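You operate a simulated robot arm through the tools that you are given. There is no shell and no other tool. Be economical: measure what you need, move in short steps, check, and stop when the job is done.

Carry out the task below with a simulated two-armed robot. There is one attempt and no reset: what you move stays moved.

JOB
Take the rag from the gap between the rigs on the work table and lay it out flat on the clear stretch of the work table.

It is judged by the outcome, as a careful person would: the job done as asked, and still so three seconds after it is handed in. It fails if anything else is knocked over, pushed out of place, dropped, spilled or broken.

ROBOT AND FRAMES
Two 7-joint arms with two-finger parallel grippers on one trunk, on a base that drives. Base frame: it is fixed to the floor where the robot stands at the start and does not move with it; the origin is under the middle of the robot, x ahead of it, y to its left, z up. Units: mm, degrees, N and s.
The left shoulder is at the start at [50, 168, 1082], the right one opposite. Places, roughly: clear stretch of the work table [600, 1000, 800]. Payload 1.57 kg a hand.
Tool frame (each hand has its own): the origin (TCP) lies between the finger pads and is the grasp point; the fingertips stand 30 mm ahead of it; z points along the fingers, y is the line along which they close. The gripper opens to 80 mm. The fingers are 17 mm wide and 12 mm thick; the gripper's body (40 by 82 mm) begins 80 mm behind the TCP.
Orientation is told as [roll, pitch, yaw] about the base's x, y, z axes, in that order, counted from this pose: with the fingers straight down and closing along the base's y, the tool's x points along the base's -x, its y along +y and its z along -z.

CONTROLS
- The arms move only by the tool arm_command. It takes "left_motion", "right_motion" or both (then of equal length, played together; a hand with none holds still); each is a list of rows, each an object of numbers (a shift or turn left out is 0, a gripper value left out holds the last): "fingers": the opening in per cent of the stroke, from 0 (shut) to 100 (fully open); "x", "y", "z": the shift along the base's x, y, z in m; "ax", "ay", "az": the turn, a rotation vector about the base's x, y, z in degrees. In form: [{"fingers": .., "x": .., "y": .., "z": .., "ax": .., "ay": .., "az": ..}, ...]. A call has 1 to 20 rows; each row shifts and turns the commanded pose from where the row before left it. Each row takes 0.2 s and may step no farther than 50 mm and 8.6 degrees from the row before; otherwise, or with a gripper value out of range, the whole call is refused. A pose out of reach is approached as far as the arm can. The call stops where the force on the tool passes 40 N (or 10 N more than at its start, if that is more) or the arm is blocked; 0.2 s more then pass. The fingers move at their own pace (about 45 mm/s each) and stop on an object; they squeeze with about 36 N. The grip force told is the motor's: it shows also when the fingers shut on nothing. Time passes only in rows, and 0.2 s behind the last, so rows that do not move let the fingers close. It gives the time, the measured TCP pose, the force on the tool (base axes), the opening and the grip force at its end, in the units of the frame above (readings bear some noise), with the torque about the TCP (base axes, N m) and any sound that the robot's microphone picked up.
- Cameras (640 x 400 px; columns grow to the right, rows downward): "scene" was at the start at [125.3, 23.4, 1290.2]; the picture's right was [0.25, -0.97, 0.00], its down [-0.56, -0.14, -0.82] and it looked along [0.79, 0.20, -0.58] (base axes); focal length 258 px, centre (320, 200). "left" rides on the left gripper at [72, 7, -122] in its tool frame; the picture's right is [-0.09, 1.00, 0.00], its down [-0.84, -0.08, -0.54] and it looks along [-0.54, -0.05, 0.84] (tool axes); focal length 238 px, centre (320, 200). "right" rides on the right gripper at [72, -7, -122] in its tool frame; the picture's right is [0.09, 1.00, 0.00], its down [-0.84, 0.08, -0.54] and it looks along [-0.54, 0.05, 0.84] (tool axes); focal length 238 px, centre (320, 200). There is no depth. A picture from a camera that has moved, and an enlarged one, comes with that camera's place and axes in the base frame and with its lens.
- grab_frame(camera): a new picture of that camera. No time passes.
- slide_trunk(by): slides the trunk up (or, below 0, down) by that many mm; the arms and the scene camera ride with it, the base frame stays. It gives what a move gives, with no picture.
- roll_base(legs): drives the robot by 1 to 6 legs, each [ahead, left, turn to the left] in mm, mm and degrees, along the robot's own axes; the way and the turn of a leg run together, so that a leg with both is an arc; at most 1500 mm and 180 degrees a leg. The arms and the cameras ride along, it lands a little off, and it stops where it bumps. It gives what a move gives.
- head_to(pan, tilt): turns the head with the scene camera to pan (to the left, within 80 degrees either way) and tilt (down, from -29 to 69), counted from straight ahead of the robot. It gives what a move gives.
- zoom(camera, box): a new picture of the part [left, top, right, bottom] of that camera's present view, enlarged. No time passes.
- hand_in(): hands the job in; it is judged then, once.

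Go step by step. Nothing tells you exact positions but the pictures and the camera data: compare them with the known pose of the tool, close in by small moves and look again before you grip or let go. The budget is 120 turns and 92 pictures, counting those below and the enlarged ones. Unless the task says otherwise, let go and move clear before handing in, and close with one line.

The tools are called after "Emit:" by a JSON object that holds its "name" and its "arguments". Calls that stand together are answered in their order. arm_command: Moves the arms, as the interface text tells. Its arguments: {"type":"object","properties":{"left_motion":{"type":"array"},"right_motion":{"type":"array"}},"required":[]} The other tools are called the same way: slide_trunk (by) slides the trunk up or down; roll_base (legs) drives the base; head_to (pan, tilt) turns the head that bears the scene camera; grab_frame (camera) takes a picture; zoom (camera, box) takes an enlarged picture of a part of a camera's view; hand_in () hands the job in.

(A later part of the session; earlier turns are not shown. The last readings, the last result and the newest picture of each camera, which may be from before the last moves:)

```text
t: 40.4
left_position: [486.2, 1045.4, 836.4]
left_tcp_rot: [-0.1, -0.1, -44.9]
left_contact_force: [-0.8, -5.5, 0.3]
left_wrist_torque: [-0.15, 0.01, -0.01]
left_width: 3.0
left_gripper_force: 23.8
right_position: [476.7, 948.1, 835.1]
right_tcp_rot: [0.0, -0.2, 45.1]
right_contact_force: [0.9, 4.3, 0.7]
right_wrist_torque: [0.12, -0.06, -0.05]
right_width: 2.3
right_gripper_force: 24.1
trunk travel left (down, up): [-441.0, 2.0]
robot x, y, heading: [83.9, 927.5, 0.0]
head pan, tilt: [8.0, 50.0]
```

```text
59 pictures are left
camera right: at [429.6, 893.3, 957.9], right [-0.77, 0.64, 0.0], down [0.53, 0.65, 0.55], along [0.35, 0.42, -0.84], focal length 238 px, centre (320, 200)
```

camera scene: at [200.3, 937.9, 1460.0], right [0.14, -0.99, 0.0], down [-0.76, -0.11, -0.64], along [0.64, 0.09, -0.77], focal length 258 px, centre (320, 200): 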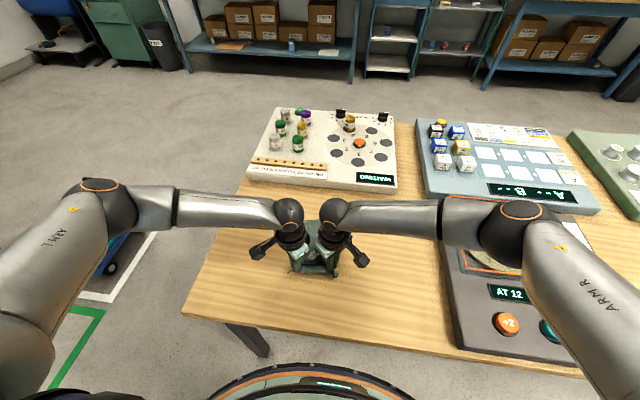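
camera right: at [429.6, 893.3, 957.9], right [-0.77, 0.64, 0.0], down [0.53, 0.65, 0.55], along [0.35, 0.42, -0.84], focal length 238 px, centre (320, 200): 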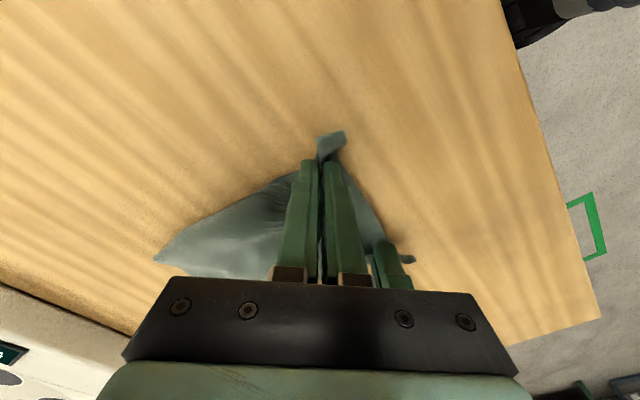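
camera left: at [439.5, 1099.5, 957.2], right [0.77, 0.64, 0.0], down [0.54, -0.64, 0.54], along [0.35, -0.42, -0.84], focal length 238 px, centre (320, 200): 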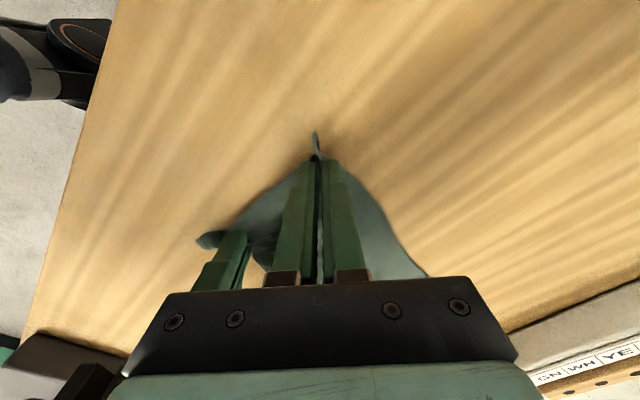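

Right side is straight now; left has some slack. I'll pull the left hand back 14 mm, set both fingertips down, release and look.

Emit:
{"name": "arm_command", "arguments": {"left_motion": [{"x": -0.007}, {"x": -0.007}, {"z": -0.004}, {"z": -0.001}, {"fingers": 25}, {}, {}], "right_motion": [{}, {}, {"z": -0.003}, {"z": -0.001}, {"fingers": 25}, {}, {}]}}

Emit:
{"name": "arm_command", "arguments": {"left_motion": [{"z": 0.01}, {"z": 0.03}, {"z": 0.04}, {"y": 0.04, "z": 0.03}, {"y": 0.05}, {"y": 0.05}, {"y": 0.05}, {}], "right_motion": [{"z": 0.01}, {"z": 0.03}, {"z": 0.04}, {"y": -0.04, "z": 0.03}, {"y": -0.05}, {"y": -0.05}, {"y": -0.05}, {}]}}

Emit:
{"name": "zoom", "arguments": {"camera": "scene", "box": [220, 180, 420, 305]}}

```text
t: 42.0
left_position: [471.9, 1045.9, 831.3]
left_tcp_rot: [0.1, -0.2, -44.9]
left_contact_force: [0.7, 0.4, 1.6]
left_wrist_torque: [0.0, -0.01, -0.03]
left_width: 20.0
left_gripper_force: 0.1
right_position: [475.1, 946.0, 831.0]
right_tcp_rot: [-0.2, -0.2, 45.1]
right_contact_force: [0.9, -2.6, 13.6]
right_wrist_torque: [-0.06, 0.0, -0.05]
right_width: 19.0
right_gripper_force: 0.1
trunk travel left (down, up): [-441.0, 2.0]
robot x, y, heading: [82.4, 923.9, 0.2]
head pan, tilt: [8.0, 50.0]
```

```text
t: 43.8
left_position: [465.7, 1208.5, 942.5]
left_tcp_rot: [0.0, -0.1, -44.8]
left_contact_force: [0.1, 1.0, 0.0]
left_wrist_torque: [-0.03, -0.01, 0.02]
left_width: 19.9
left_gripper_force: 0.0
left hand out of reach, approached as far as the arm can: row 7
right_position: [472.9, 759.1, 943.6]
right_tcp_rot: [-0.2, 0.0, 45.0]
right_contact_force: [-0.4, 1.1, 0.4]
right_wrist_torque: [-0.01, 0.02, -0.02]
right_width: 20.0
right_gripper_force: 0.1
trunk travel left (down, up): [-441.0, 2.0]
robot x, y, heading: [81.8, 924.0, 0.1]
head pan, tilt: [8.0, 50.0]
```

```text
3.20 times, centred on (320, 242) of scene
camera zoom: at [200.4, 938.8, 1460.0], right [0.14, -0.99, 0.0], down [-0.76, -0.11, -0.64], along [0.64, 0.09, -0.77], focal length 827 px, centre (320, 64)
```

zoom: 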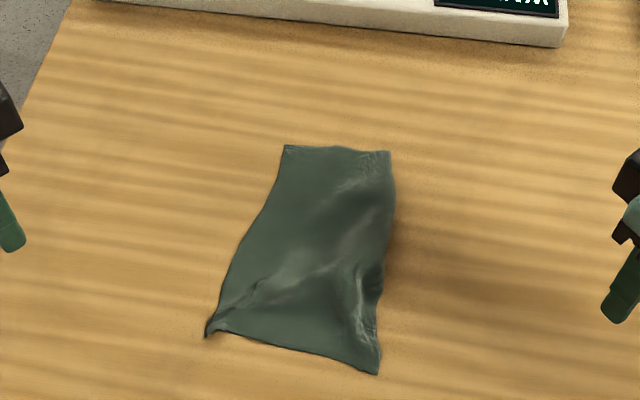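

The rag is down and whole, but the far edge is drawn in to about 98 mm against 142 mm at the near edge, with some creases. I'll anchor its right side with the right fingertips and smooth the far-left corner outward with the left.

Emit:
{"name": "arm_command", "arguments": {"left_motion": [{"x": 0.026, "y": -0.031, "z": -0.007, "fingers": 0}, {"x": 0.026, "y": -0.031, "z": -0.007}, {"x": 0.026, "y": -0.031, "z": -0.007}, {"x": 0.026, "y": -0.031, "z": -0.007}, {"x": 0.026, "y": -0.031, "z": -0.007}, {"x": 0.026, "y": -0.031, "z": -0.007}, {}], "right_motion": [{"x": 0.012, "y": 0.031, "z": -0.007, "fingers": 0}, {"x": 0.012, "y": 0.031, "z": -0.007}, {"x": 0.012, "y": 0.031, "z": -0.007}, {"x": 0.012, "y": 0.031, "z": -0.007}, {"x": 0.012, "y": 0.031, "z": -0.007}, {"x": 0.012, "y": 0.031, "z": -0.007}, {}]}}

Emit:
{"name": "grab_frame", "arguments": {"camera": "left"}}

Emit:
{"name": "grab_frame", "arguments": {"camera": "right"}}

```text
t: 45.4
left_position: [575.8, 1087.1, 916.4]
left_tcp_rot: [0.1, -0.1, -44.8]
left_contact_force: [0.2, -0.7, 0.6]
left_wrist_torque: [0.02, -0.02, 0.03]
left_width: 0.1
left_gripper_force: 20.9
left hand out of reach, approached as far as the arm can: row 5, 6
right_position: [546.2, 940.9, 901.4]
right_tcp_rot: [-0.1, -0.2, 45.1]
right_contact_force: [0.4, 0.7, 0.1]
right_wrist_torque: [0.03, 0.03, -0.04]
right_width: 0.0
right_gripper_force: 21.4
trunk travel left (down, up): [-441.0, 2.0]
robot x, y, heading: [83.3, 926.2, 0.3]
head pan, tilt: [8.0, 50.0]
```

```text
57 pictures are left
camera left: at [529.1, 1142.0, 1037.2], right [0.77, 0.64, 0.0], down [0.54, -0.64, 0.54], along [0.35, -0.42, -0.84], focal length 238 px, centre (320, 200)
```

left: 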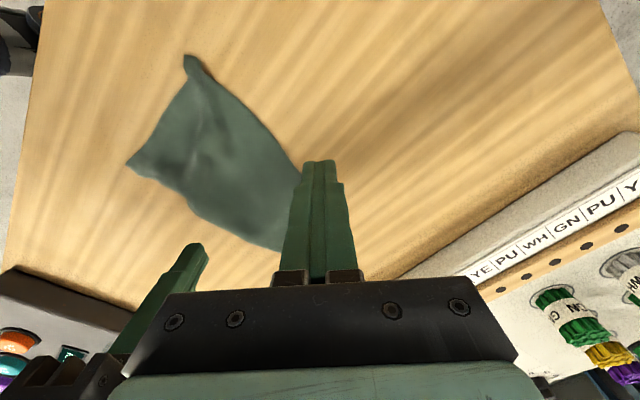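

```text
56 pictures are left
camera right: at [499.4, 886.8, 1023.9], right [-0.77, 0.64, 0.0], down [0.53, 0.65, 0.54], along [0.35, 0.42, -0.84], focal length 238 px, centre (320, 200)
```

right: 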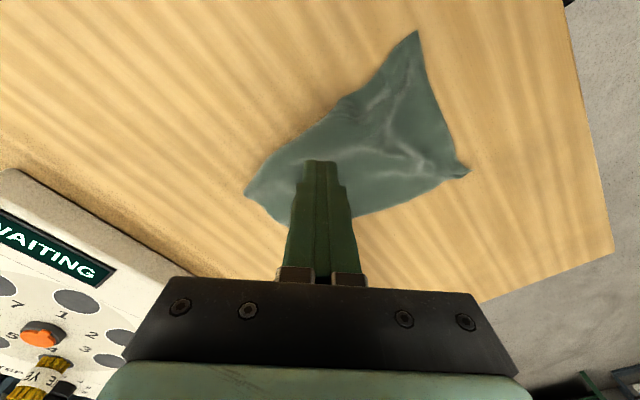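

Emit:
{"name": "arm_command", "arguments": {"left_motion": [{"az": 8, "z": -0.015}, {"az": 8, "z": -0.015}, {"az": 8, "z": -0.01}, {"az": 8, "x": 0.02, "y": -0.02}, {"x": 0.015, "y": -0.02}, {"x": 0.012, "y": -0.02}, {}], "right_motion": [{"z": -0.02}, {"z": -0.02}, {"z": -0.018}, {}, {}, {}, {}]}}

Emit:
{"name": "grab_frame", "arguments": {"camera": "left"}}

Emit:
{"name": "grab_frame", "arguments": {"camera": "scene"}}

```text
t: 47.0
left_position: [622.5, 1029.1, 871.2]
left_tcp_rot: [0.0, -0.1, -12.9]
left_contact_force: [0.1, 0.3, 0.0]
left_wrist_torque: [0.01, 0.0, 0.02]
left_width: 0.0
left_gripper_force: 20.9
right_position: [546.9, 942.5, 840.8]
right_tcp_rot: [-0.2, -0.1, 45.0]
right_contact_force: [0.5, -0.3, -0.7]
right_wrist_torque: [-0.01, 0.02, -0.02]
right_width: 0.0
right_gripper_force: 20.8
trunk travel left (down, up): [-441.0, 2.0]
robot x, y, heading: [84.8, 927.6, 0.0]
head pan, tilt: [8.0, 50.0]
```

```text
55 pictures are left
camera left: at [554.9, 1050.7, 993.0], right [0.31, 0.95, 0.0], down [0.8, -0.26, 0.54], along [0.52, -0.17, -0.84], focal length 238 px, centre (320, 200)
```

left: 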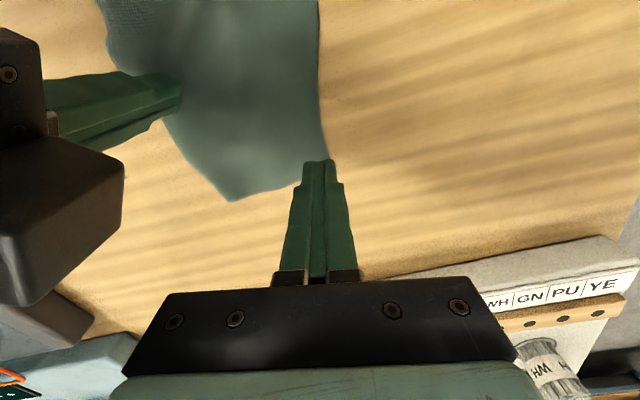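

```text
54 pictures are left
camera scene: at [200.3, 938.2, 1460.0], right [0.14, -0.99, 0.0], down [-0.76, -0.11, -0.64], along [0.64, 0.09, -0.77], focal length 258 px, centre (320, 200)
```

scene: 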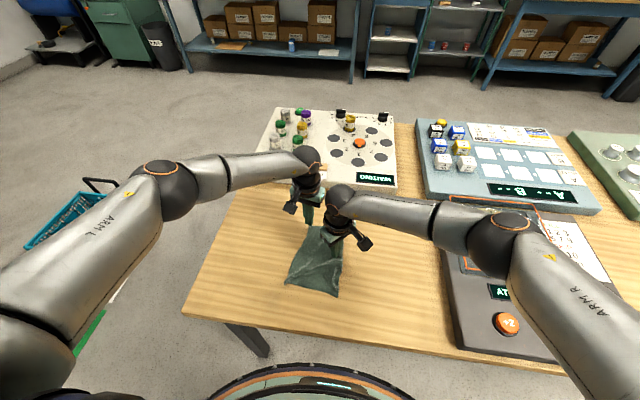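

The left fingertips are right over the corner. I'll shift slightly inward, press both hands down and check the force.

Emit:
{"name": "arm_command", "arguments": {"left_motion": [{"x": -0.004, "y": -0.014}, {"z": -0.02}, {"z": -0.016}, {"z": -0.004}, {"z": -0.003}, {}], "right_motion": [{}, {"z": -0.006}, {"z": -0.003}, {"z": -0.003}, {"z": -0.002}, {}]}}

```text
t: 48.4
left_position: [619.8, 1015.2, 831.8]
left_tcp_rot: [0.0, -0.4, -12.8]
left_contact_force: [0.7, 1.7, 7.9]
left_wrist_torque: [0.11, -0.01, 0.0]
left_width: 0.1
left_gripper_force: 21.2
right_position: [547.3, 942.3, 831.6]
right_tcp_rot: [-0.3, -0.6, 45.1]
right_contact_force: [-3.6, -6.5, 39.5]
right_wrist_torque: [-0.35, 0.1, 0.0]
right_width: 0.0
right_gripper_force: 21.0
trunk travel left (down, up): [-441.0, 2.0]
robot x, y, heading: [85.7, 921.8, -0.0]
head pan, tilt: [8.0, 50.0]
```

Emit:
{"name": "arm_command", "arguments": {"left_motion": [{"z": -0.001}, {"y": 0.008, "x": 0.001}, {"y": 0.008, "x": 0.001}, {"y": 0.008, "x": 0.001}, {"y": 0.008, "x": 0.001}, {"y": 0.006, "x": 0.001}, {}], "right_motion": [{"z": 0.001}, {}, {}, {}, {}, {}, {}]}}

Emit:
{"name": "grab_frame", "arguments": {"camera": "left"}}

Emit:
{"name": "zoom", "arguments": {"camera": "scene", "box": [220, 180, 420, 305]}}

```text
t: 50.0
left_position: [625.4, 1049.7, 831.4]
left_tcp_rot: [-0.1, -0.4, -13.0]
left_contact_force: [-4.8, -13.1, 24.6]
left_wrist_torque: [-0.29, 0.2, 0.09]
left_width: 0.0
left_gripper_force: 21.0
right_position: [546.3, 942.1, 831.8]
right_tcp_rot: [-0.3, -0.6, 45.1]
right_contact_force: [6.7, 0.2, 26.9]
right_wrist_torque: [-0.11, -0.15, 0.05]
right_width: 0.0
right_gripper_force: 21.6
trunk travel left (down, up): [-441.0, 2.0]
robot x, y, heading: [82.5, 928.1, 0.3]
head pan, tilt: [8.0, 50.0]
```

```text
53 pictures are left
camera left: at [555.7, 1072.9, 952.3], right [0.31, 0.95, 0.0], down [0.8, -0.26, 0.55], along [0.52, -0.17, -0.84], focal length 238 px, centre (320, 200)
```

left: 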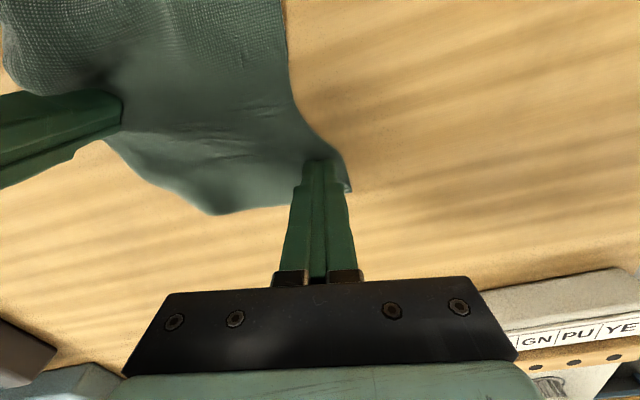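

```text
3.20 times, centred on (320, 242) of scene
camera zoom: at [195.4, 935.9, 1460.6], right [0.14, -0.99, 0.0], down [-0.76, -0.11, -0.65], along [0.64, 0.09, -0.76], focal length 827 px, centre (320, 64)
```

zoom: 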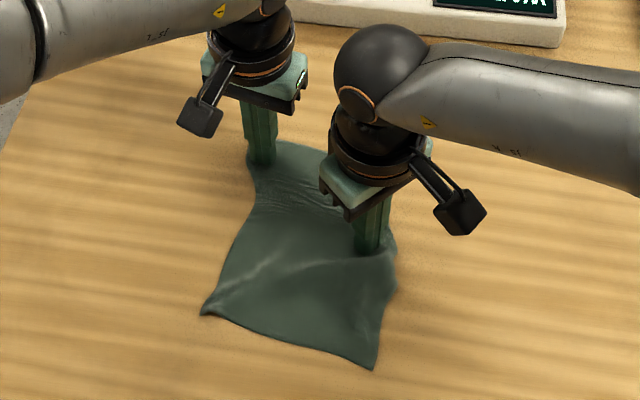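

The drag works: the far-left corner moved out to y≈1062, though the far-right corner slid in to y≈960. I'll swap roles, anchoring with the left and drawing the far-right corner out with the right.

Emit:
{"name": "arm_command", "arguments": {"left_motion": [{"z": 0.02}, {"z": 0.02}, {"x": -0.03, "y": 0.02}, {"x": -0.03, "y": -0.01}, {"x": -0.025, "y": -0.02}, {}, {}, {}], "right_motion": [{"z": 0.02}, {"z": 0.02}, {"az": -8, "y": -0.005}, {"az": -8}, {"az": -8, "x": 0.02, "y": 0.005}, {"az": -8, "x": 0.03, "y": 0.01}, {"x": 0.028, "y": 0.01}, {}]}}

Emit:
{"name": "grab_frame", "arguments": {"camera": "right"}}

Emit:
{"name": "zoom", "arguments": {"camera": "scene", "box": [220, 180, 420, 305]}}

```text
t: 51.8
left_position: [541.2, 1042.0, 865.4]
left_tcp_rot: [-0.1, -0.1, -12.8]
left_contact_force: [0.6, 0.7, -0.1]
left_wrist_torque: [0.01, 0.01, 0.03]
left_width: 0.0
left_gripper_force: 21.3
right_position: [612.4, 960.3, 869.8]
right_tcp_rot: [-0.1, -0.1, 13.1]
right_contact_force: [0.5, 0.1, 0.6]
right_wrist_torque: [0.01, 0.0, 0.02]
right_width: 0.0
right_gripper_force: 21.6
right hand out of reach, approached as far as the arm can: row 7
trunk travel left (down, up): [-441.0, 2.0]
robot x, y, heading: [85.6, 923.0, 0.2]
head pan, tilt: [8.0, 50.0]
```

```text
51 pictures are left
camera right: at [544.6, 938.1, 992.3], right [-0.32, 0.95, 0.0], down [0.8, 0.27, 0.54], along [0.52, 0.17, -0.84], focal length 238 px, centre (320, 200)
```

right: 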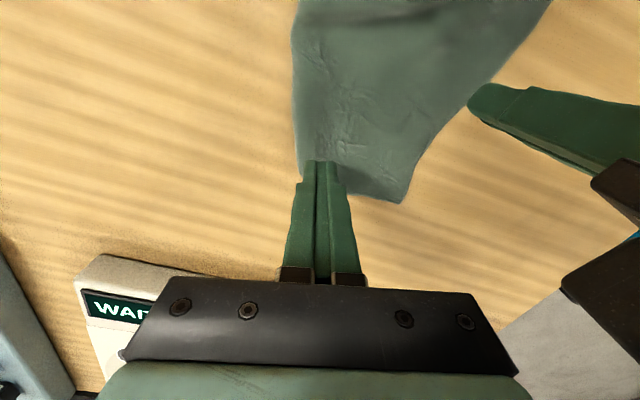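

```text
3.20 times, centred on (320, 242) of scene
camera zoom: at [200.3, 938.1, 1460.0], right [0.14, -0.99, 0.0], down [-0.76, -0.11, -0.64], along [0.64, 0.09, -0.77], focal length 827 px, centre (320, 64)
```

zoom: 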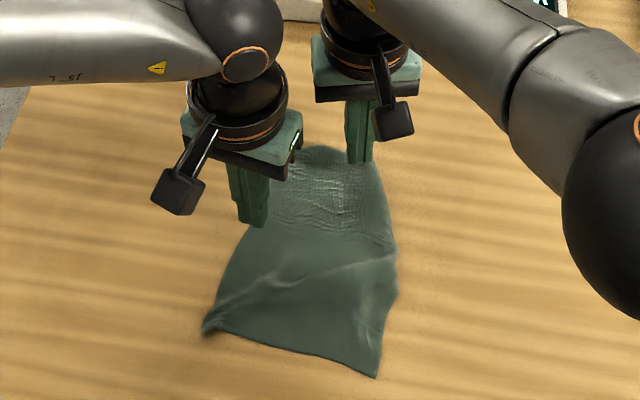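

Far-left corner holds at y≈1056 and the far-right sits at y≈950; it should be near 918. I'll press both down and draw the right one outward.

Emit:
{"name": "arm_command", "arguments": {"left_motion": [{"z": -0.015, "y": -0.008}, {"z": -0.013}, {"z": -0.004}, {"z": -0.003}, {"z": -0.001}, {}], "right_motion": [{"z": -0.018}, {"z": -0.014, "x": 0.004}, {"z": -0.004}, {"z": -0.003}, {"z": -0.001}, {}]}}

Emit:
{"name": "arm_command", "arguments": {"left_motion": [{}, {}, {}, {}, {}, {}, {}], "right_motion": [{"y": -0.007, "x": 0.001}, {"y": -0.007, "x": 0.001}, {"y": -0.007, "x": 0.001}, {"y": -0.007, "x": 0.001}, {"y": -0.007}, {"y": -0.005}, {}]}}

Emit:
{"name": "grab_frame", "arguments": {"camera": "right"}}

```text
t: 53.2
left_position: [540.8, 1034.4, 831.7]
left_tcp_rot: [0.0, -0.3, -12.8]
left_contact_force: [0.7, 1.3, 4.8]
left_wrist_torque: [0.07, -0.06, 0.01]
left_width: 0.0
left_gripper_force: 21.0
right_position: [604.9, 951.3, 842.3]
right_tcp_rot: [-0.2, -0.3, 13.2]
right_contact_force: [0.3, -0.2, -0.5]
right_wrist_torque: [0.01, 0.02, -0.01]
right_width: 0.2
right_gripper_force: 21.6
right hand out of reach, approached as far as the arm can: row 1, 2, 4
trunk travel left (down, up): [-441.0, 2.0]
robot x, y, heading: [82.2, 925.4, 0.1]
head pan, tilt: [8.0, 50.0]
```

```text
t: 54.8
left_position: [540.7, 1034.4, 831.9]
left_tcp_rot: [0.0, -0.1, -12.8]
left_contact_force: [1.7, 1.0, 6.9]
left_wrist_torque: [0.05, -0.08, -0.02]
left_width: 0.1
left_gripper_force: 21.2
right_position: [610.8, 910.6, 842.8]
right_tcp_rot: [-0.1, -0.2, 13.2]
right_contact_force: [0.1, 0.4, 0.4]
right_wrist_torque: [-0.01, 0.0, 0.05]
right_width: 0.4
right_gripper_force: 21.5
trunk travel left (down, up): [-441.0, 2.0]
robot x, y, heading: [81.2, 923.5, 0.2]
head pan, tilt: [8.0, 50.0]
```

```text
49 pictures are left
camera right: at [539.8, 889.4, 964.0], right [-0.32, 0.95, 0.0], down [0.8, 0.27, 0.54], along [0.52, 0.17, -0.84], focal length 238 px, centre (320, 200)
```

right: 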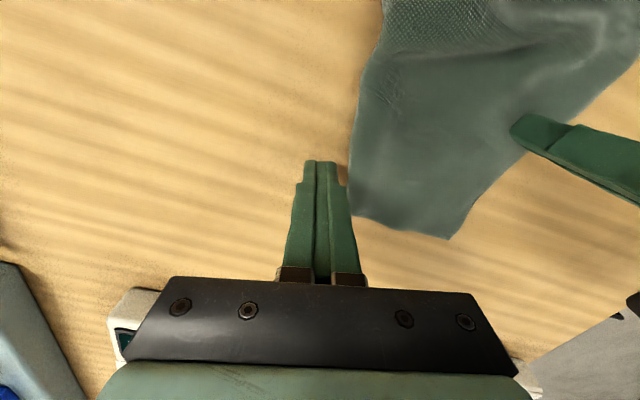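

The right hand hit its reach limit and never pressed, because the trunk is high. I'll lift the hands, lower the trunk 150 mm, and try again.

Emit:
{"name": "arm_command", "arguments": {"left_motion": [{"z": 0.02}, {"z": 0.025}, {"z": 0.025, "x": -0.01, "y": 0.02}, {"z": 0.025, "x": -0.01, "y": 0.02}, {"z": 0.025, "x": -0.02, "y": 0.02}, {"z": 0.025, "x": -0.02, "y": 0.02}, {"z": 0.02}, {}], "right_motion": [{"z": 0.02}, {"z": 0.025}, {"z": 0.025, "x": -0.02, "y": -0.02}, {"z": 0.025, "x": -0.02, "y": -0.02}, {"z": 0.025, "x": -0.03, "y": -0.02}, {"z": 0.025, "x": -0.03, "y": -0.02}, {"z": 0.02}, {}]}}

Emit:
{"name": "zoom", "arguments": {"camera": "scene", "box": [220, 180, 420, 305]}}

```text
t: 56.6
left_position: [481.9, 1112.7, 998.4]
left_tcp_rot: [0.0, 0.0, -12.8]
left_contact_force: [-0.6, -0.4, 0.4]
left_wrist_torque: [-0.02, -0.01, -0.01]
left_width: 0.2
left_gripper_force: 21.4
right_position: [509.8, 832.5, 1008.2]
right_tcp_rot: [-0.1, -0.2, 13.1]
right_contact_force: [-1.0, -0.4, -0.5]
right_wrist_torque: [-0.01, -0.02, 0.03]
right_width: 0.2
right_gripper_force: 21.4
trunk travel left (down, up): [-441.0, 2.0]
robot x, y, heading: [81.4, 928.5, 0.2]
head pan, tilt: [8.0, 50.0]
```

```text
3.20 times, centred on (320, 242) of scene
camera zoom: at [200.1, 937.9, 1460.1], right [0.14, -0.99, 0.0], down [-0.76, -0.11, -0.64], along [0.64, 0.09, -0.77], focal length 827 px, centre (320, 64)
```

zoom: 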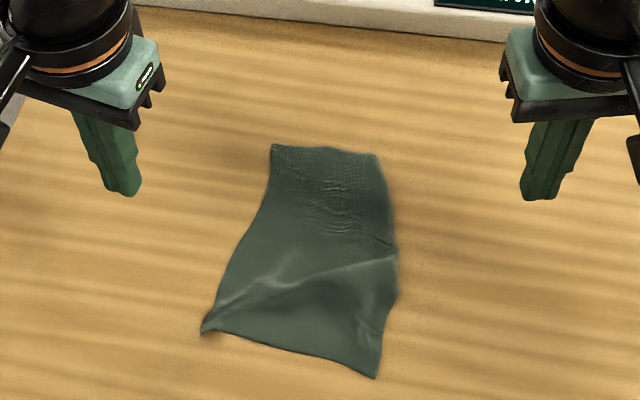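

Emit:
{"name": "slide_trunk", "arguments": {"by": -140}}

Emit:
{"name": "arm_command", "arguments": {"left_motion": [{"z": 0.01, "x": 0.015, "y": -0.02}, {"z": 0.01, "x": 0.015, "y": -0.02}, {"x": 0.015, "y": -0.02}, {"x": 0.01, "y": -0.02}, {}, {}], "right_motion": [{"x": 0.022, "y": 0.025}, {"x": 0.022, "y": 0.025}, {"x": 0.022, "y": 0.025}, {"x": 0.022, "y": 0.025}, {"x": 0.022, "y": 0.025}, {}]}}

Emit:
{"name": "grab_frame", "arguments": {"camera": "right"}}

Emit:
{"name": "grab_frame", "arguments": {"camera": "scene"}}

```text
t: 58.3
left_position: [481.0, 1112.2, 857.4]
left_tcp_rot: [-0.1, -0.1, -12.8]
left_contact_force: [0.2, -0.3, 0.4]
left_wrist_torque: [-0.02, 0.04, 0.0]
left_width: 0.3
left_gripper_force: 21.7
right_position: [510.2, 833.7, 867.6]
right_tcp_rot: [-0.1, 0.0, 13.0]
right_contact_force: [-0.3, -0.8, -0.1]
right_wrist_torque: [0.03, -0.02, 0.01]
right_width: 0.1
right_gripper_force: 21.6
trunk travel left (down, up): [-301.0, 142.0]
robot x, y, heading: [81.2, 925.3, 0.3]
head pan, tilt: [8.0, 50.0]
```

```text
t: 59.7
left_position: [538.0, 1032.7, 876.9]
left_tcp_rot: [0.1, -0.1, -12.8]
left_contact_force: [0.2, 0.7, 0.2]
left_wrist_torque: [0.01, -0.01, 0.01]
left_width: 0.0
left_gripper_force: 21.4
right_position: [618.7, 957.2, 869.8]
right_tcp_rot: [0.0, -0.1, 13.3]
right_contact_force: [0.3, 0.0, 0.4]
right_wrist_torque: [-0.02, 0.01, -0.01]
right_width: 0.2
right_gripper_force: 21.1
trunk travel left (down, up): [-301.0, 142.0]
robot x, y, heading: [83.6, 929.8, -0.1]
head pan, tilt: [8.0, 50.0]
```

```text
47 pictures are left
camera right: at [550.7, 936.3, 993.7], right [-0.32, 0.95, 0.0], down [0.8, 0.27, 0.54], along [0.52, 0.17, -0.84], focal length 238 px, centre (320, 200)
```

right: 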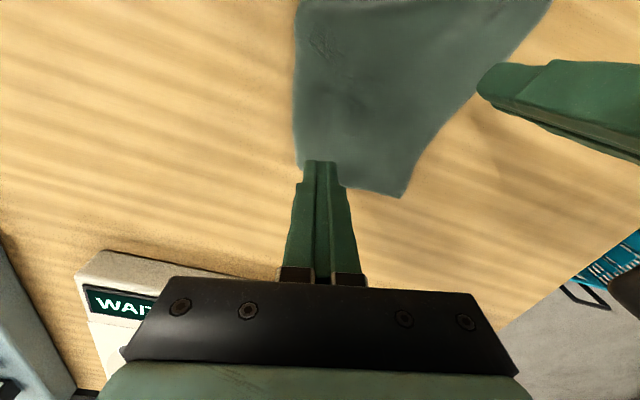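

```text
46 pictures are left
camera scene: at [200.3, 937.7, 1320.0], right [0.14, -0.99, 0.0], down [-0.76, -0.11, -0.64], along [0.64, 0.09, -0.77], focal length 258 px, centre (320, 200)
```

scene: 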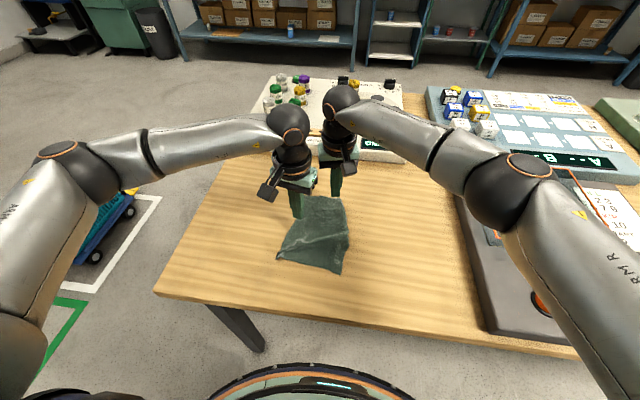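

Reach is fine now. Pressing both down.

Emit:
{"name": "arm_command", "arguments": {"left_motion": [{"z": -0.02}, {"z": -0.019}, {"z": -0.004}, {"z": -0.003}, {"z": -0.001}, {}], "right_motion": [{"z": -0.02}, {"z": -0.012}, {"z": -0.004}, {"z": -0.003}, {"z": -0.001}, {}]}}

Emit:
{"name": "arm_command", "arguments": {"left_motion": [{}, {}, {}, {}, {}, {}, {}], "right_motion": [{"y": -0.007, "x": 0.001}, {"y": -0.007, "x": 0.001}, {"y": -0.007, "x": 0.001}, {"y": -0.007, "x": 0.001}, {"y": -0.007}, {"y": -0.005}, {}]}}

Emit:
{"name": "grab_frame", "arguments": {"camera": "right"}}

```text
t: 61.1
left_position: [533.3, 1032.1, 832.2]
left_tcp_rot: [0.0, -0.3, -12.8]
left_contact_force: [0.1, 0.3, -0.1]
left_wrist_torque: [-0.01, 0.0, 0.0]
left_width: 0.1
left_gripper_force: 21.4
right_position: [618.8, 957.6, 830.8]
right_tcp_rot: [-0.1, -0.5, 13.1]
right_contact_force: [-3.9, -3.9, 30.2]
right_wrist_torque: [-0.39, 0.17, -0.01]
right_width: 0.1
right_gripper_force: 22.0
trunk travel left (down, up): [-301.0, 142.0]
robot x, y, heading: [85.7, 922.9, 0.1]
head pan, tilt: [8.0, 50.0]
```

```text
t: 62.7
left_position: [534.4, 1032.4, 832.1]
left_tcp_rot: [-0.1, -0.2, -12.8]
left_contact_force: [0.7, -1.5, 0.7]
left_wrist_torque: [0.0, -0.03, 0.05]
left_width: 0.1
left_gripper_force: 21.2
right_position: [624.0, 919.2, 832.1]
right_tcp_rot: [0.0, -0.4, 13.1]
right_contact_force: [-0.4, 7.8, 27.8]
right_wrist_torque: [-0.09, 0.09, -0.03]
right_width: 0.0
right_gripper_force: 21.7
trunk travel left (down, up): [-301.0, 142.0]
robot x, y, heading: [85.1, 929.2, -0.0]
head pan, tilt: [8.0, 50.0]
```

```text
45 pictures are left
camera right: at [554.3, 897.8, 954.1], right [-0.32, 0.95, 0.0], down [0.79, 0.26, 0.55], along [0.52, 0.17, -0.84], focal length 238 px, centre (320, 200)
```

right: 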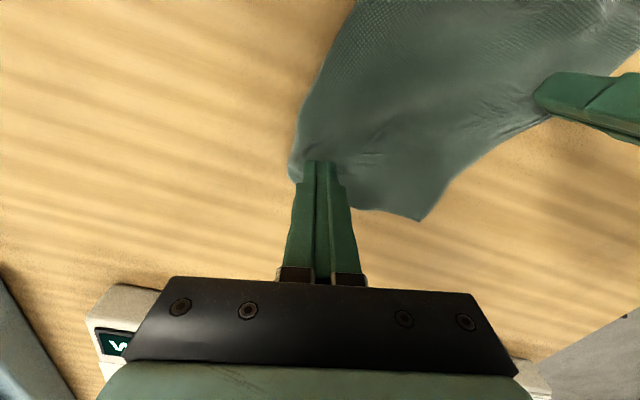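

The right side dragged well, but the left anchor had no force, so the whole far edge shifted (far-left now y≈1012). With the right hand still holding its corner, I'll draw the far-left corner out with the left hand, tilted outward so the grippers don't touch.

Emit:
{"name": "arm_command", "arguments": {"left_motion": [{"z": 0.02}, {"z": 0.02, "y": 0.01}, {"ax": -8, "x": 0.02}, {"ax": -8, "x": 0.025}, {"x": 0.025}, {"x": 0.014, "y": -0.012}, {"y": -0.01}, {}], "right_motion": [{}, {}, {}, {}, {}, {}, {}, {}]}}

Emit:
{"name": "grab_frame", "arguments": {"camera": "left"}}

Emit:
{"name": "grab_frame", "arguments": {"camera": "right"}}

```text
t: 64.5
left_position: [617.4, 1018.0, 871.4]
left_tcp_rot: [-15.7, -3.7, -12.3]
left_contact_force: [-0.5, -1.1, -0.3]
left_wrist_torque: [0.0, 0.0, -0.05]
left_width: 0.0
left_gripper_force: 21.2
right_position: [622.8, 919.3, 831.7]
right_tcp_rot: [-0.2, -0.4, 13.1]
right_contact_force: [-1.3, 4.4, 27.6]
right_wrist_torque: [-0.11, 0.1, -0.05]
right_width: 0.1
right_gripper_force: 21.5
trunk travel left (down, up): [-301.0, 142.0]
robot x, y, heading: [84.7, 925.9, 0.2]
head pan, tilt: [8.0, 50.0]
```

```text
44 pictures are left
camera left: at [549.4, 1073.6, 982.2], right [0.31, 0.91, -0.26], down [0.8, -0.1, 0.6], along [0.52, -0.39, -0.76], focal length 238 px, centre (320, 200)
```

left: 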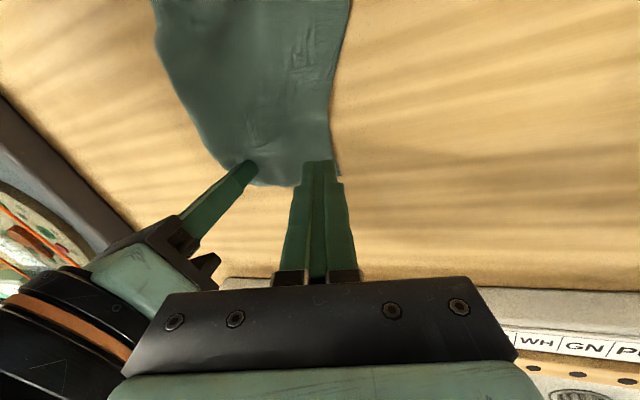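

```text
43 pictures are left
camera right: at [554.4, 897.4, 954.1], right [-0.32, 0.95, 0.0], down [0.79, 0.26, 0.55], along [0.52, 0.17, -0.84], focal length 238 px, centre (320, 200)
```

right: 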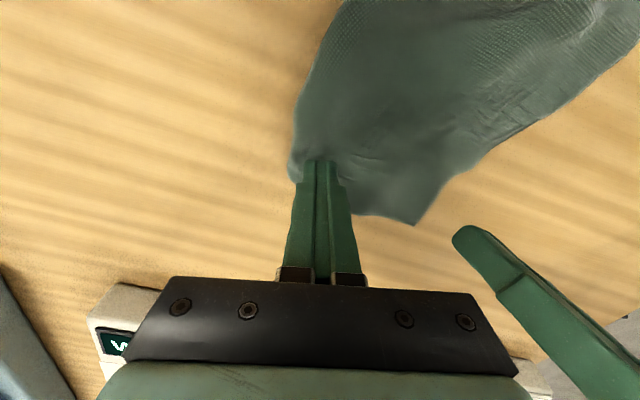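

Emit:
{"name": "arm_command", "arguments": {"left_motion": [{"y": -0.007, "z": -0.015}, {"y": -0.006, "z": -0.015}, {"z": -0.005}, {"z": -0.003}, {"z": -0.002}, {"z": -0.001}, {}], "right_motion": [{}, {}, {}, {}, {}, {}, {}]}}

```text
t: 66.1
left_position: [619.1, 1007.6, 831.8]
left_tcp_rot: [-15.6, -3.9, -12.2]
left_contact_force: [-2.7, 3.6, 18.6]
left_wrist_torque: [0.14, 0.09, 0.01]
left_width: 0.0
left_gripper_force: 21.3
right_position: [623.8, 918.4, 831.5]
right_tcp_rot: [-0.2, -0.7, 13.1]
right_contact_force: [2.8, 4.5, 23.4]
right_wrist_torque: [-0.13, -0.01, 0.04]
right_width: 0.2
right_gripper_force: 21.5
trunk travel left (down, up): [-301.0, 142.0]
robot x, y, heading: [80.6, 923.9, 0.1]
head pan, tilt: [8.0, 50.0]
```

Both are in contact. I'll draw the left out by 42 mm while the right holds.

Emit:
{"name": "arm_command", "arguments": {"left_motion": [{"y": 0.007}, {"y": 0.007}, {"y": 0.007}, {"y": 0.007}, {"y": 0.007}, {"y": 0.006}, {}], "right_motion": [{}, {}, {}, {}, {}, {}, {}]}}

Emit:
{"name": "grab_frame", "arguments": {"camera": "left"}}

Emit:
{"name": "grab_frame", "arguments": {"camera": "right"}}

```text
t: 67.7
left_position: [618.5, 1048.2, 831.1]
left_tcp_rot: [-15.5, -3.7, -12.3]
left_contact_force: [-1.3, -6.8, 6.1]
left_wrist_torque: [-0.17, 0.08, 0.04]
left_width: 0.0
left_gripper_force: 21.1
right_position: [623.9, 917.5, 831.8]
right_tcp_rot: [-0.2, -0.4, 13.1]
right_contact_force: [-0.7, 2.9, 27.4]
right_wrist_torque: [-0.16, 0.09, -0.05]
right_width: 0.0
right_gripper_force: 20.9
trunk travel left (down, up): [-301.0, 142.0]
robot x, y, heading: [82.6, 928.8, 0.2]
head pan, tilt: [8.0, 50.0]
```

```text
42 pictures are left
camera left: at [549.6, 1103.3, 942.3], right [0.31, 0.91, -0.26], down [0.8, -0.1, 0.6], along [0.52, -0.39, -0.76], focal length 238 px, centre (320, 200)
```

left: 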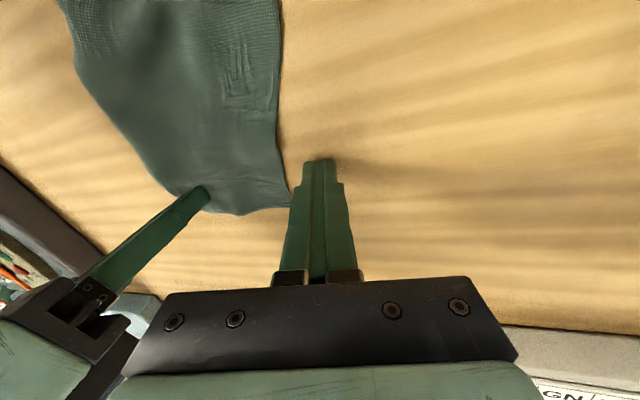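

```text
41 pictures are left
camera right: at [554.1, 896.7, 954.1], right [-0.32, 0.95, 0.0], down [0.79, 0.26, 0.55], along [0.52, 0.17, -0.84], focal length 238 px, centre (320, 200)
```

right: 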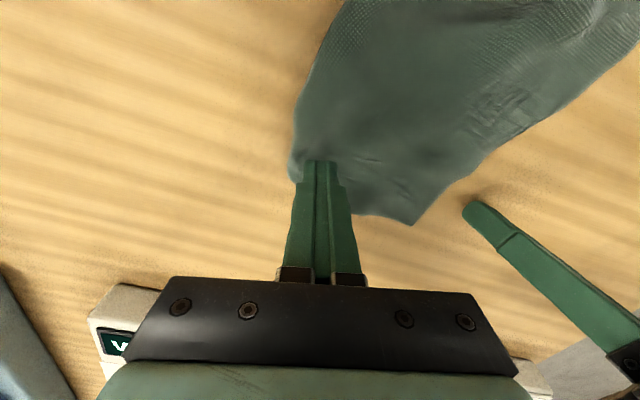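

The left fingertips slid over the cloth, so pressing alone isn't enough on that corner. I'll pinch it instead: right hand tilted outward as the anchor, left hand upright over the corner.

Emit:
{"name": "arm_command", "arguments": {"left_motion": [{"z": 0.02}, {"z": 0.015, "ax": 8}, {"ax": 8, "fingers": 38}, {"x": 0.006}, {"x": 0.006, "y": -0.01}, {}], "right_motion": [{"z": 0.012}, {"ax": 8, "y": -0.004}, {"ax": 8, "y": -0.004}, {"z": -0.006}, {"z": -0.004}, {}]}}

Emit:
{"name": "grab_frame", "arguments": {"camera": "left"}}

Emit:
{"name": "grab_frame", "arguments": {"camera": "right"}}

```text
t: 69.1
left_position: [632.8, 1039.1, 868.1]
left_tcp_rot: [0.0, -0.2, -12.7]
left_contact_force: [-0.1, -0.4, 0.3]
left_wrist_torque: [0.0, 0.0, 0.0]
left_width: 30.5
left_gripper_force: 0.0
right_position: [623.0, 910.3, 833.4]
right_tcp_rot: [15.7, -4.1, 12.4]
right_contact_force: [-2.6, -3.5, 24.6]
right_wrist_torque: [-0.19, 0.1, 0.04]
right_width: 0.1
right_gripper_force: 21.2
trunk travel left (down, up): [-301.0, 142.0]
robot x, y, heading: [81.6, 920.8, -0.2]
head pan, tilt: [8.0, 50.0]
```

```text
40 pictures are left
camera left: at [563.9, 1061.3, 988.4], right [0.31, 0.95, 0.0], down [0.8, -0.26, 0.55], along [0.52, -0.17, -0.84], focal length 238 px, centre (320, 200)
```

left: 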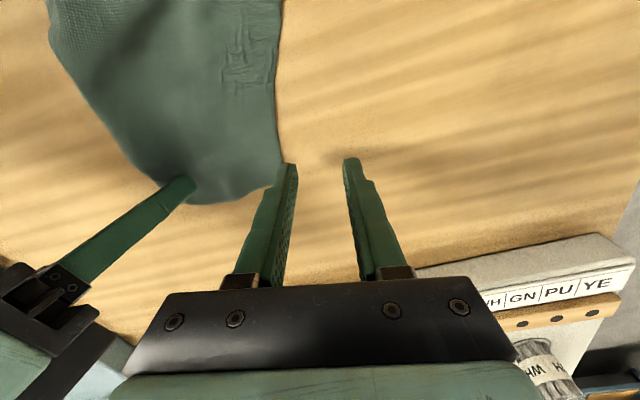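

```text
39 pictures are left
camera right: at [554.5, 855.8, 944.8], right [-0.32, 0.91, 0.26], down [0.79, 0.1, 0.6], along [0.52, 0.4, -0.76], focal length 238 px, centre (320, 200)
```

right: 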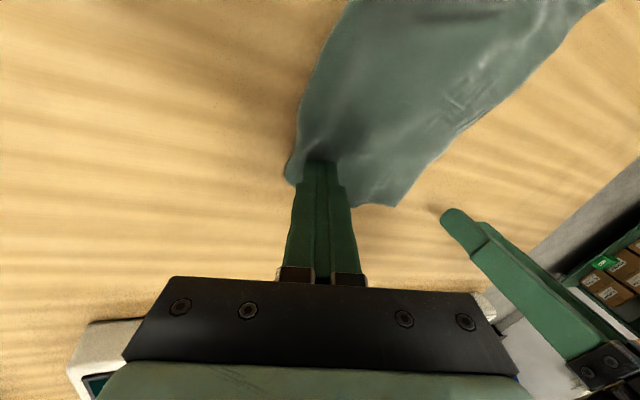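

Emit:
{"name": "arm_command", "arguments": {"left_motion": [{"y": -0.02}, {"y": -0.02}, {"y": -0.009, "z": -0.01}, {"z": -0.016}, {"z": -0.006}, {"z": -0.004}, {"z": -0.002}, {}], "right_motion": [{}, {}, {}, {}, {}, {}, {}, {}]}}

Emit:
{"name": "grab_frame", "arguments": {"camera": "left"}}

```text
t: 70.9
left_position: [630.5, 991.1, 832.5]
left_tcp_rot: [0.1, -0.5, -12.9]
left_contact_force: [-2.2, 2.6, 22.9]
left_wrist_torque: [0.19, 0.04, 0.04]
left_width: 30.5
left_gripper_force: 0.1
right_position: [622.0, 908.8, 834.1]
right_tcp_rot: [15.5, -4.2, 12.5]
right_contact_force: [4.5, 0.1, 21.1]
right_wrist_torque: [-0.06, -0.08, 0.02]
right_width: 0.4
right_gripper_force: 21.5
trunk travel left (down, up): [-301.0, 142.0]
robot x, y, heading: [81.6, 923.8, -0.0]
head pan, tilt: [8.0, 50.0]
```

```text
38 pictures are left
camera left: at [562.1, 1012.8, 952.2], right [0.31, 0.95, 0.0], down [0.79, -0.26, 0.55], along [0.52, -0.17, -0.84], focal length 238 px, centre (320, 200)
```

left: 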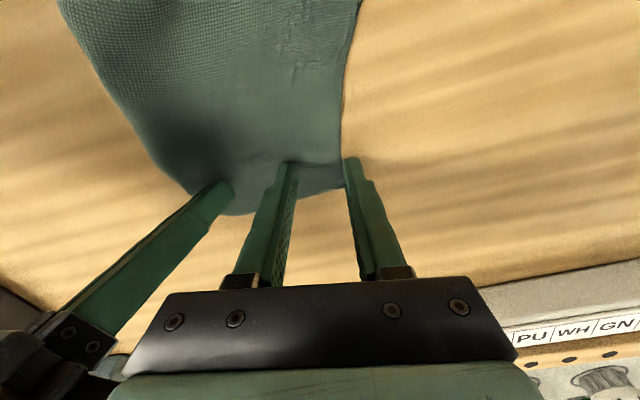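

Straddling the corner strip, in contact. I'll close, check the grip, and pull outward gently.

Emit:
{"name": "arm_command", "arguments": {"left_motion": [{"fingers": 0}, {}, {}, {}, {"y": 0.004, "z": 0.001}, {"y": 0.006}, {"y": 0.006}, {}], "right_motion": [{}, {}, {}, {}, {}, {}, {}, {}]}}

Emit:
{"name": "grab_frame", "arguments": {"camera": "left"}}

```text
t: 72.7
left_position: [627.8, 996.8, 831.4]
left_tcp_rot: [-1.0, -0.5, -13.2]
left_contact_force: [-2.8, -30.5, 19.6]
left_wrist_torque: [-0.9, 0.06, -0.04]
left_width: 2.2
left_gripper_force: 24.0
right_position: [621.4, 914.2, 834.6]
right_tcp_rot: [16.2, -4.2, 12.7]
right_contact_force: [2.4, 21.3, 16.5]
right_wrist_torque: [0.66, 0.04, -0.1]
right_width: 0.2
right_gripper_force: 21.5
trunk travel left (down, up): [-301.0, 142.0]
robot x, y, heading: [85.2, 923.3, -0.0]
head pan, tilt: [8.0, 50.0]
```

```text
37 pictures are left
camera left: at [559.8, 1022.9, 952.0], right [0.32, 0.95, -0.02], down [0.79, -0.26, 0.55], along [0.52, -0.19, -0.83], focal length 238 px, centre (320, 200)
```

left: 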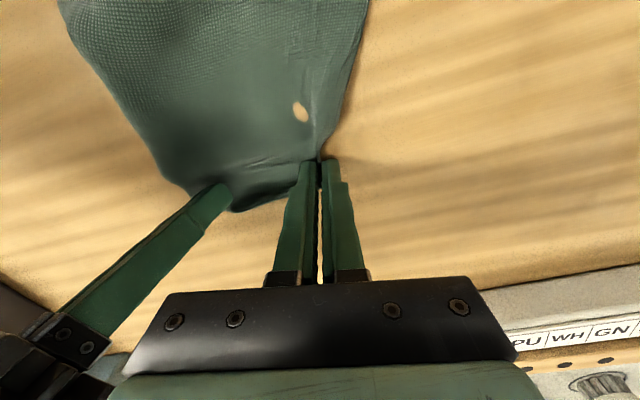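

The edge is taut now (30 N), so that's the limit. I'll ease off, release and look at the rag with both hands clear; there is also a pale spot to check.

Emit:
{"name": "arm_command", "arguments": {"left_motion": [{"y": -0.006}, {"y": -0.005}, {"fingers": 38}, {}, {}, {"z": 0.02}, {"z": 0.03}, {"z": 0.03, "y": 0.03}, {"y": 0.04}, {"y": 0.04}, {"y": 0.04}, {}], "right_motion": [{}, {}, {}, {}, {}, {"z": 0.02}, {"z": 0.03}, {"z": 0.03, "y": -0.03, "ax": -8}, {"y": -0.04, "ax": -8}, {"y": -0.04}, {"y": -0.04}, {}]}}

Emit:
{"name": "zoom", "arguments": {"camera": "scene", "box": [220, 170, 420, 295]}}

```text
t: 75.3
left_position: [630.8, 1146.3, 906.4]
left_tcp_rot: [-0.2, 0.0, -12.8]
left_contact_force: [-0.4, 1.1, -1.1]
left_wrist_torque: [-0.02, -0.01, 0.01]
left_width: 30.1
left_gripper_force: 0.2
right_position: [621.9, 760.0, 909.7]
right_tcp_rot: [-0.1, -0.1, 13.1]
right_contact_force: [-1.3, -0.4, -0.1]
right_wrist_torque: [0.01, 0.0, 0.0]
right_width: 0.0
right_gripper_force: 21.5
trunk travel left (down, up): [-301.0, 142.0]
robot x, y, heading: [83.2, 923.7, -0.1]
head pan, tilt: [8.0, 50.0]
```

```text
3.20 times, centred on (320, 232) of scene
camera zoom: at [200.4, 937.9, 1320.0], right [0.14, -0.99, 0.0], down [-0.76, -0.11, -0.64], along [0.64, 0.09, -0.77], focal length 827 px, centre (320, 96)
```

zoom: 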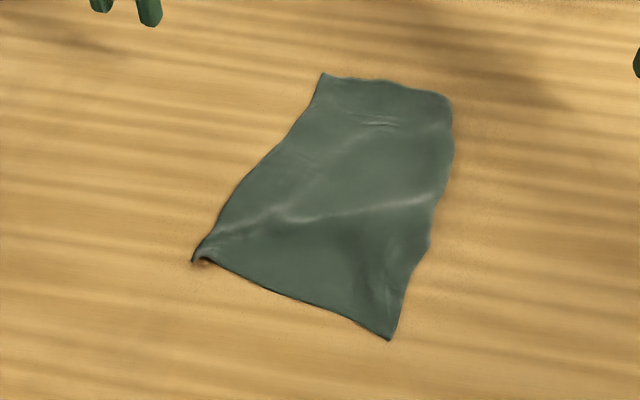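

No hole, just a trick of the view. The rag is nearly flat; the far edge is still about 110 mm against 144 mm at the near edge, with one low diagonal ridge. I'll do one more press-and-draw at the far-left corner with firmer pressure and the right corner anchored.

Emit:
{"name": "arm_command", "arguments": {"left_motion": [{"fingers": 0}, {"y": -0.03}, {"y": -0.035}, {"y": -0.035}, {"y": -0.035}, {"y": -0.027, "z": -0.02}, {"z": -0.035}, {"z": -0.014}, {}], "right_motion": [{"ax": 8, "y": 0.025}, {"ax": 8, "y": 0.03}, {"y": 0.03}, {"y": 0.03}, {"y": 0.022, "z": -0.03}, {"z": -0.035}, {"z": -0.008}, {"z": -0.004}, {}]}}

Emit:
{"name": "grab_frame", "arguments": {"camera": "left"}}

```text
t: 77.3
left_position: [631.3, 983.0, 835.8]
left_tcp_rot: [0.1, -0.1, -12.8]
left_contact_force: [-0.1, 0.5, 0.7]
left_wrist_torque: [0.01, -0.01, 0.01]
left_width: 0.0
left_gripper_force: 21.5
right_position: [625.5, 894.1, 833.0]
right_tcp_rot: [15.6, -3.9, 12.6]
right_contact_force: [-0.3, -0.9, 6.6]
right_wrist_torque: [-0.08, -0.02, 0.01]
right_width: 0.3
right_gripper_force: 20.8
trunk travel left (down, up): [-301.0, 142.0]
robot x, y, heading: [82.5, 924.3, 0.2]
head pan, tilt: [8.0, 50.0]
```

```text
35 pictures are left
camera left: at [563.6, 1005.2, 957.8], right [0.31, 0.95, 0.0], down [0.8, -0.26, 0.54], along [0.52, -0.17, -0.84], focal length 238 px, centre (320, 200)
```

left: 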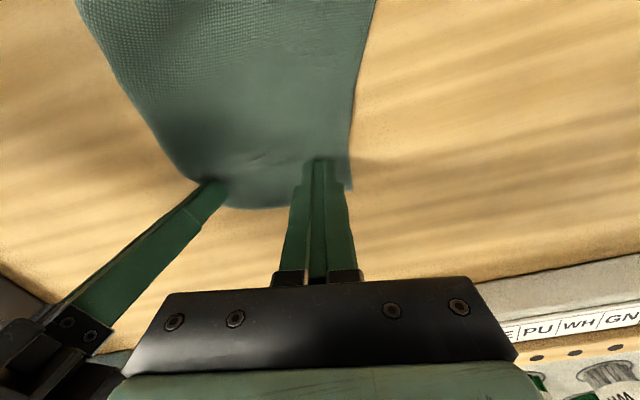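

Well placed. Pressing both more firmly, then drawing the left out.

Emit:
{"name": "arm_command", "arguments": {"left_motion": [{"z": -0.003}, {"z": -0.003}, {"z": -0.001}, {}], "right_motion": [{"z": -0.002}, {"z": -0.001}, {}, {}]}}

Emit:
{"name": "arm_command", "arguments": {"left_motion": [{"y": 0.006}, {"y": 0.006}, {"y": 0.006}, {"y": 0.006}, {"y": 0.006}, {"y": 0.006}, {}], "right_motion": [{}, {}, {}, {}, {}, {}, {}]}}

Emit:
{"name": "grab_frame", "arguments": {"camera": "left"}}

```text
t: 78.3
left_position: [630.9, 983.5, 833.3]
left_tcp_rot: [-0.1, -0.2, -12.8]
left_contact_force: [-0.2, 0.7, -0.3]
left_wrist_torque: [0.0, 0.03, 0.0]
left_width: 0.5
left_gripper_force: 21.4
right_position: [625.6, 895.5, 833.1]
right_tcp_rot: [15.6, -4.0, 12.5]
right_contact_force: [-0.5, -5.3, 25.4]
right_wrist_torque: [-0.25, 0.1, -0.03]
right_width: 0.1
right_gripper_force: 21.8
trunk travel left (down, up): [-301.0, 142.0]
robot x, y, heading: [82.2, 924.3, 0.1]
head pan, tilt: [8.0, 50.0]
```

```text
t: 79.9
left_position: [630.2, 1017.7, 833.4]
left_tcp_rot: [0.0, -0.1, -12.8]
left_contact_force: [-0.5, 0.4, 0.0]
left_wrist_torque: [-0.01, 0.05, 0.01]
left_width: 0.0
left_gripper_force: 21.4
right_position: [625.2, 895.9, 832.3]
right_tcp_rot: [15.5, -3.9, 12.4]
right_contact_force: [-0.1, -6.9, 25.8]
right_wrist_torque: [-0.26, 0.04, 0.0]
right_width: 0.1
right_gripper_force: 21.3
trunk travel left (down, up): [-301.0, 142.0]
robot x, y, heading: [82.4, 929.4, 0.3]
head pan, tilt: [8.0, 50.0]
```

```text
34 pictures are left
camera left: at [561.7, 1040.4, 954.4], right [0.31, 0.95, 0.0], down [0.8, -0.26, 0.55], along [0.52, -0.17, -0.84], focal length 238 px, centre (320, 200)
```

left: 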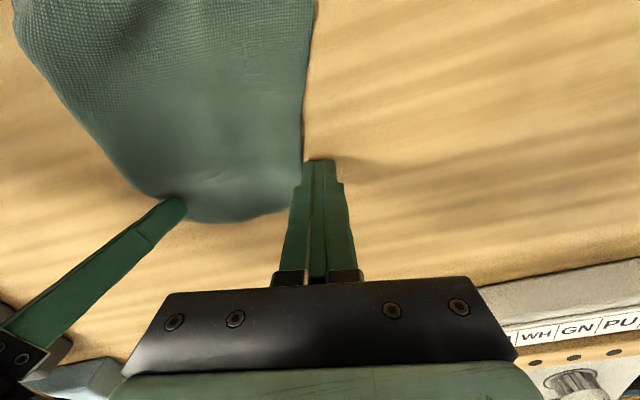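

The left hand never actually touched. I'll go back and press until the force shows.

Emit:
{"name": "arm_command", "arguments": {"left_motion": [{"z": 0.01}, {"y": -0.018}, {"y": -0.017}, {"z": -0.01}, {"z": -0.002}, {"z": -0.002}, {"z": -0.002}, {}], "right_motion": [{}, {}, {}, {}, {}, {}, {}, {}]}}

```text
t: 81.7
left_position: [631.0, 983.1, 831.7]
left_tcp_rot: [-0.1, -0.8, -12.9]
left_contact_force: [-4.7, 2.1, 36.8]
left_wrist_torque: [0.28, 0.21, 0.02]
left_width: 0.1
left_gripper_force: 21.2
right_position: [622.4, 896.8, 832.8]
right_tcp_rot: [15.5, -3.9, 12.7]
right_contact_force: [2.8, -0.2, 15.2]
right_wrist_torque: [-0.03, -0.09, 0.01]
right_width: 0.3
right_gripper_force: 21.4
trunk travel left (down, up): [-301.0, 142.0]
robot x, y, heading: [87.0, 927.4, 0.1]
head pan, tilt: [8.0, 50.0]
```

Emit:
{"name": "arm_command", "arguments": {"left_motion": [{"y": 0.006}, {"y": 0.006}, {"y": 0.006}, {"y": 0.006}, {"y": 0.006}, {"y": 0.006}, {}], "right_motion": [{"z": -0.001}, {}, {}, {}, {}, {}, {}]}}

Emit:
{"name": "grab_frame", "arguments": {"camera": "left"}}

```text
t: 83.3
left_position: [632.5, 1013.8, 831.2]
left_tcp_rot: [-0.5, -0.6, -12.9]
left_contact_force: [-0.8, -19.9, 27.8]
left_wrist_torque: [-0.54, 0.08, 0.05]
left_width: 0.0
left_gripper_force: 21.0
right_position: [622.6, 897.0, 832.6]
right_tcp_rot: [15.8, -4.1, 12.5]
right_contact_force: [-0.4, 11.8, 19.6]
right_wrist_torque: [0.31, 0.05, -0.04]
right_width: 0.2
right_gripper_force: 21.8
trunk travel left (down, up): [-301.0, 142.0]
robot x, y, heading: [81.3, 926.1, 0.1]
head pan, tilt: [8.0, 50.0]
```

```text
33 pictures are left
camera left: at [562.7, 1037.9, 951.9], right [0.31, 0.95, -0.01], down [0.79, -0.26, 0.55], along [0.52, -0.18, -0.83], focal length 238 px, centre (320, 200)
```

left: 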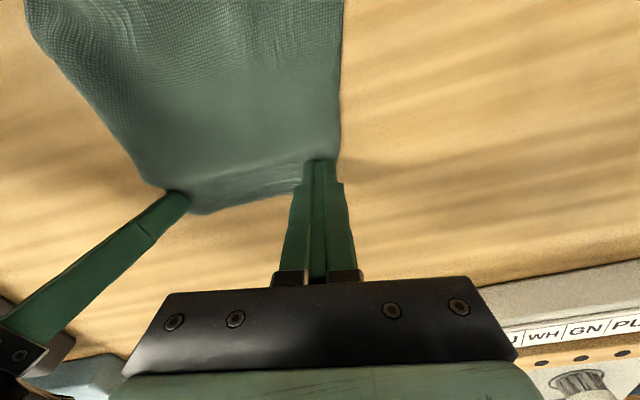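

Far edge is now taut, out to y≈1027. Lifting both straight up and looking.

Emit:
{"name": "arm_command", "arguments": {"left_motion": [{"z": 0.01}, {"z": 0.03}, {"z": 0.03}, {"y": 0.04}, {"y": 0.04}, {"y": 0.04}, {}], "right_motion": [{"z": 0.01}, {"z": 0.03}, {"z": 0.03}, {"y": -0.04}, {"y": -0.04}, {"y": -0.04}, {}]}}

Emit:
{"name": "zoom", "arguments": {"camera": "scene", "box": [220, 170, 420, 295]}}

```text
t: 84.9
left_position: [632.9, 1137.9, 897.3]
left_tcp_rot: [0.0, -0.2, -12.9]
left_contact_force: [-0.5, -0.4, -0.2]
left_wrist_torque: [-0.02, -0.02, 0.01]
left_width: 0.0
left_gripper_force: 21.7
right_position: [621.9, 774.2, 899.6]
right_tcp_rot: [15.5, -3.7, 12.6]
right_contact_force: [0.9, -0.2, 0.5]
right_wrist_torque: [-0.03, 0.02, 0.02]
right_width: 0.0
right_gripper_force: 21.4
trunk travel left (down, up): [-301.0, 142.0]
robot x, y, heading: [83.8, 925.2, 0.0]
head pan, tilt: [8.0, 50.0]
```

```text
3.20 times, centred on (320, 232) of scene
camera zoom: at [200.4, 937.9, 1320.0], right [0.14, -0.99, 0.0], down [-0.76, -0.11, -0.64], along [0.64, 0.09, -0.77], focal length 827 px, centre (320, 96)
```

zoom: 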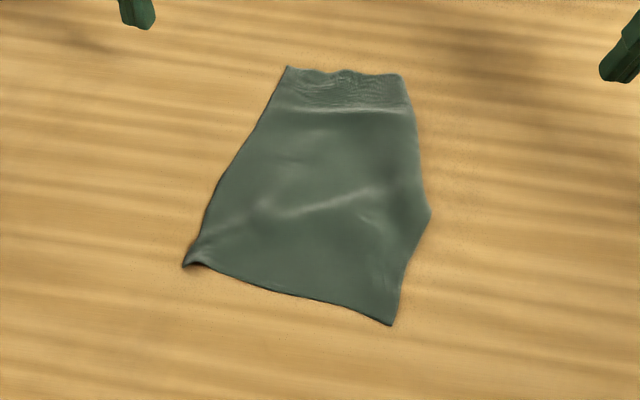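

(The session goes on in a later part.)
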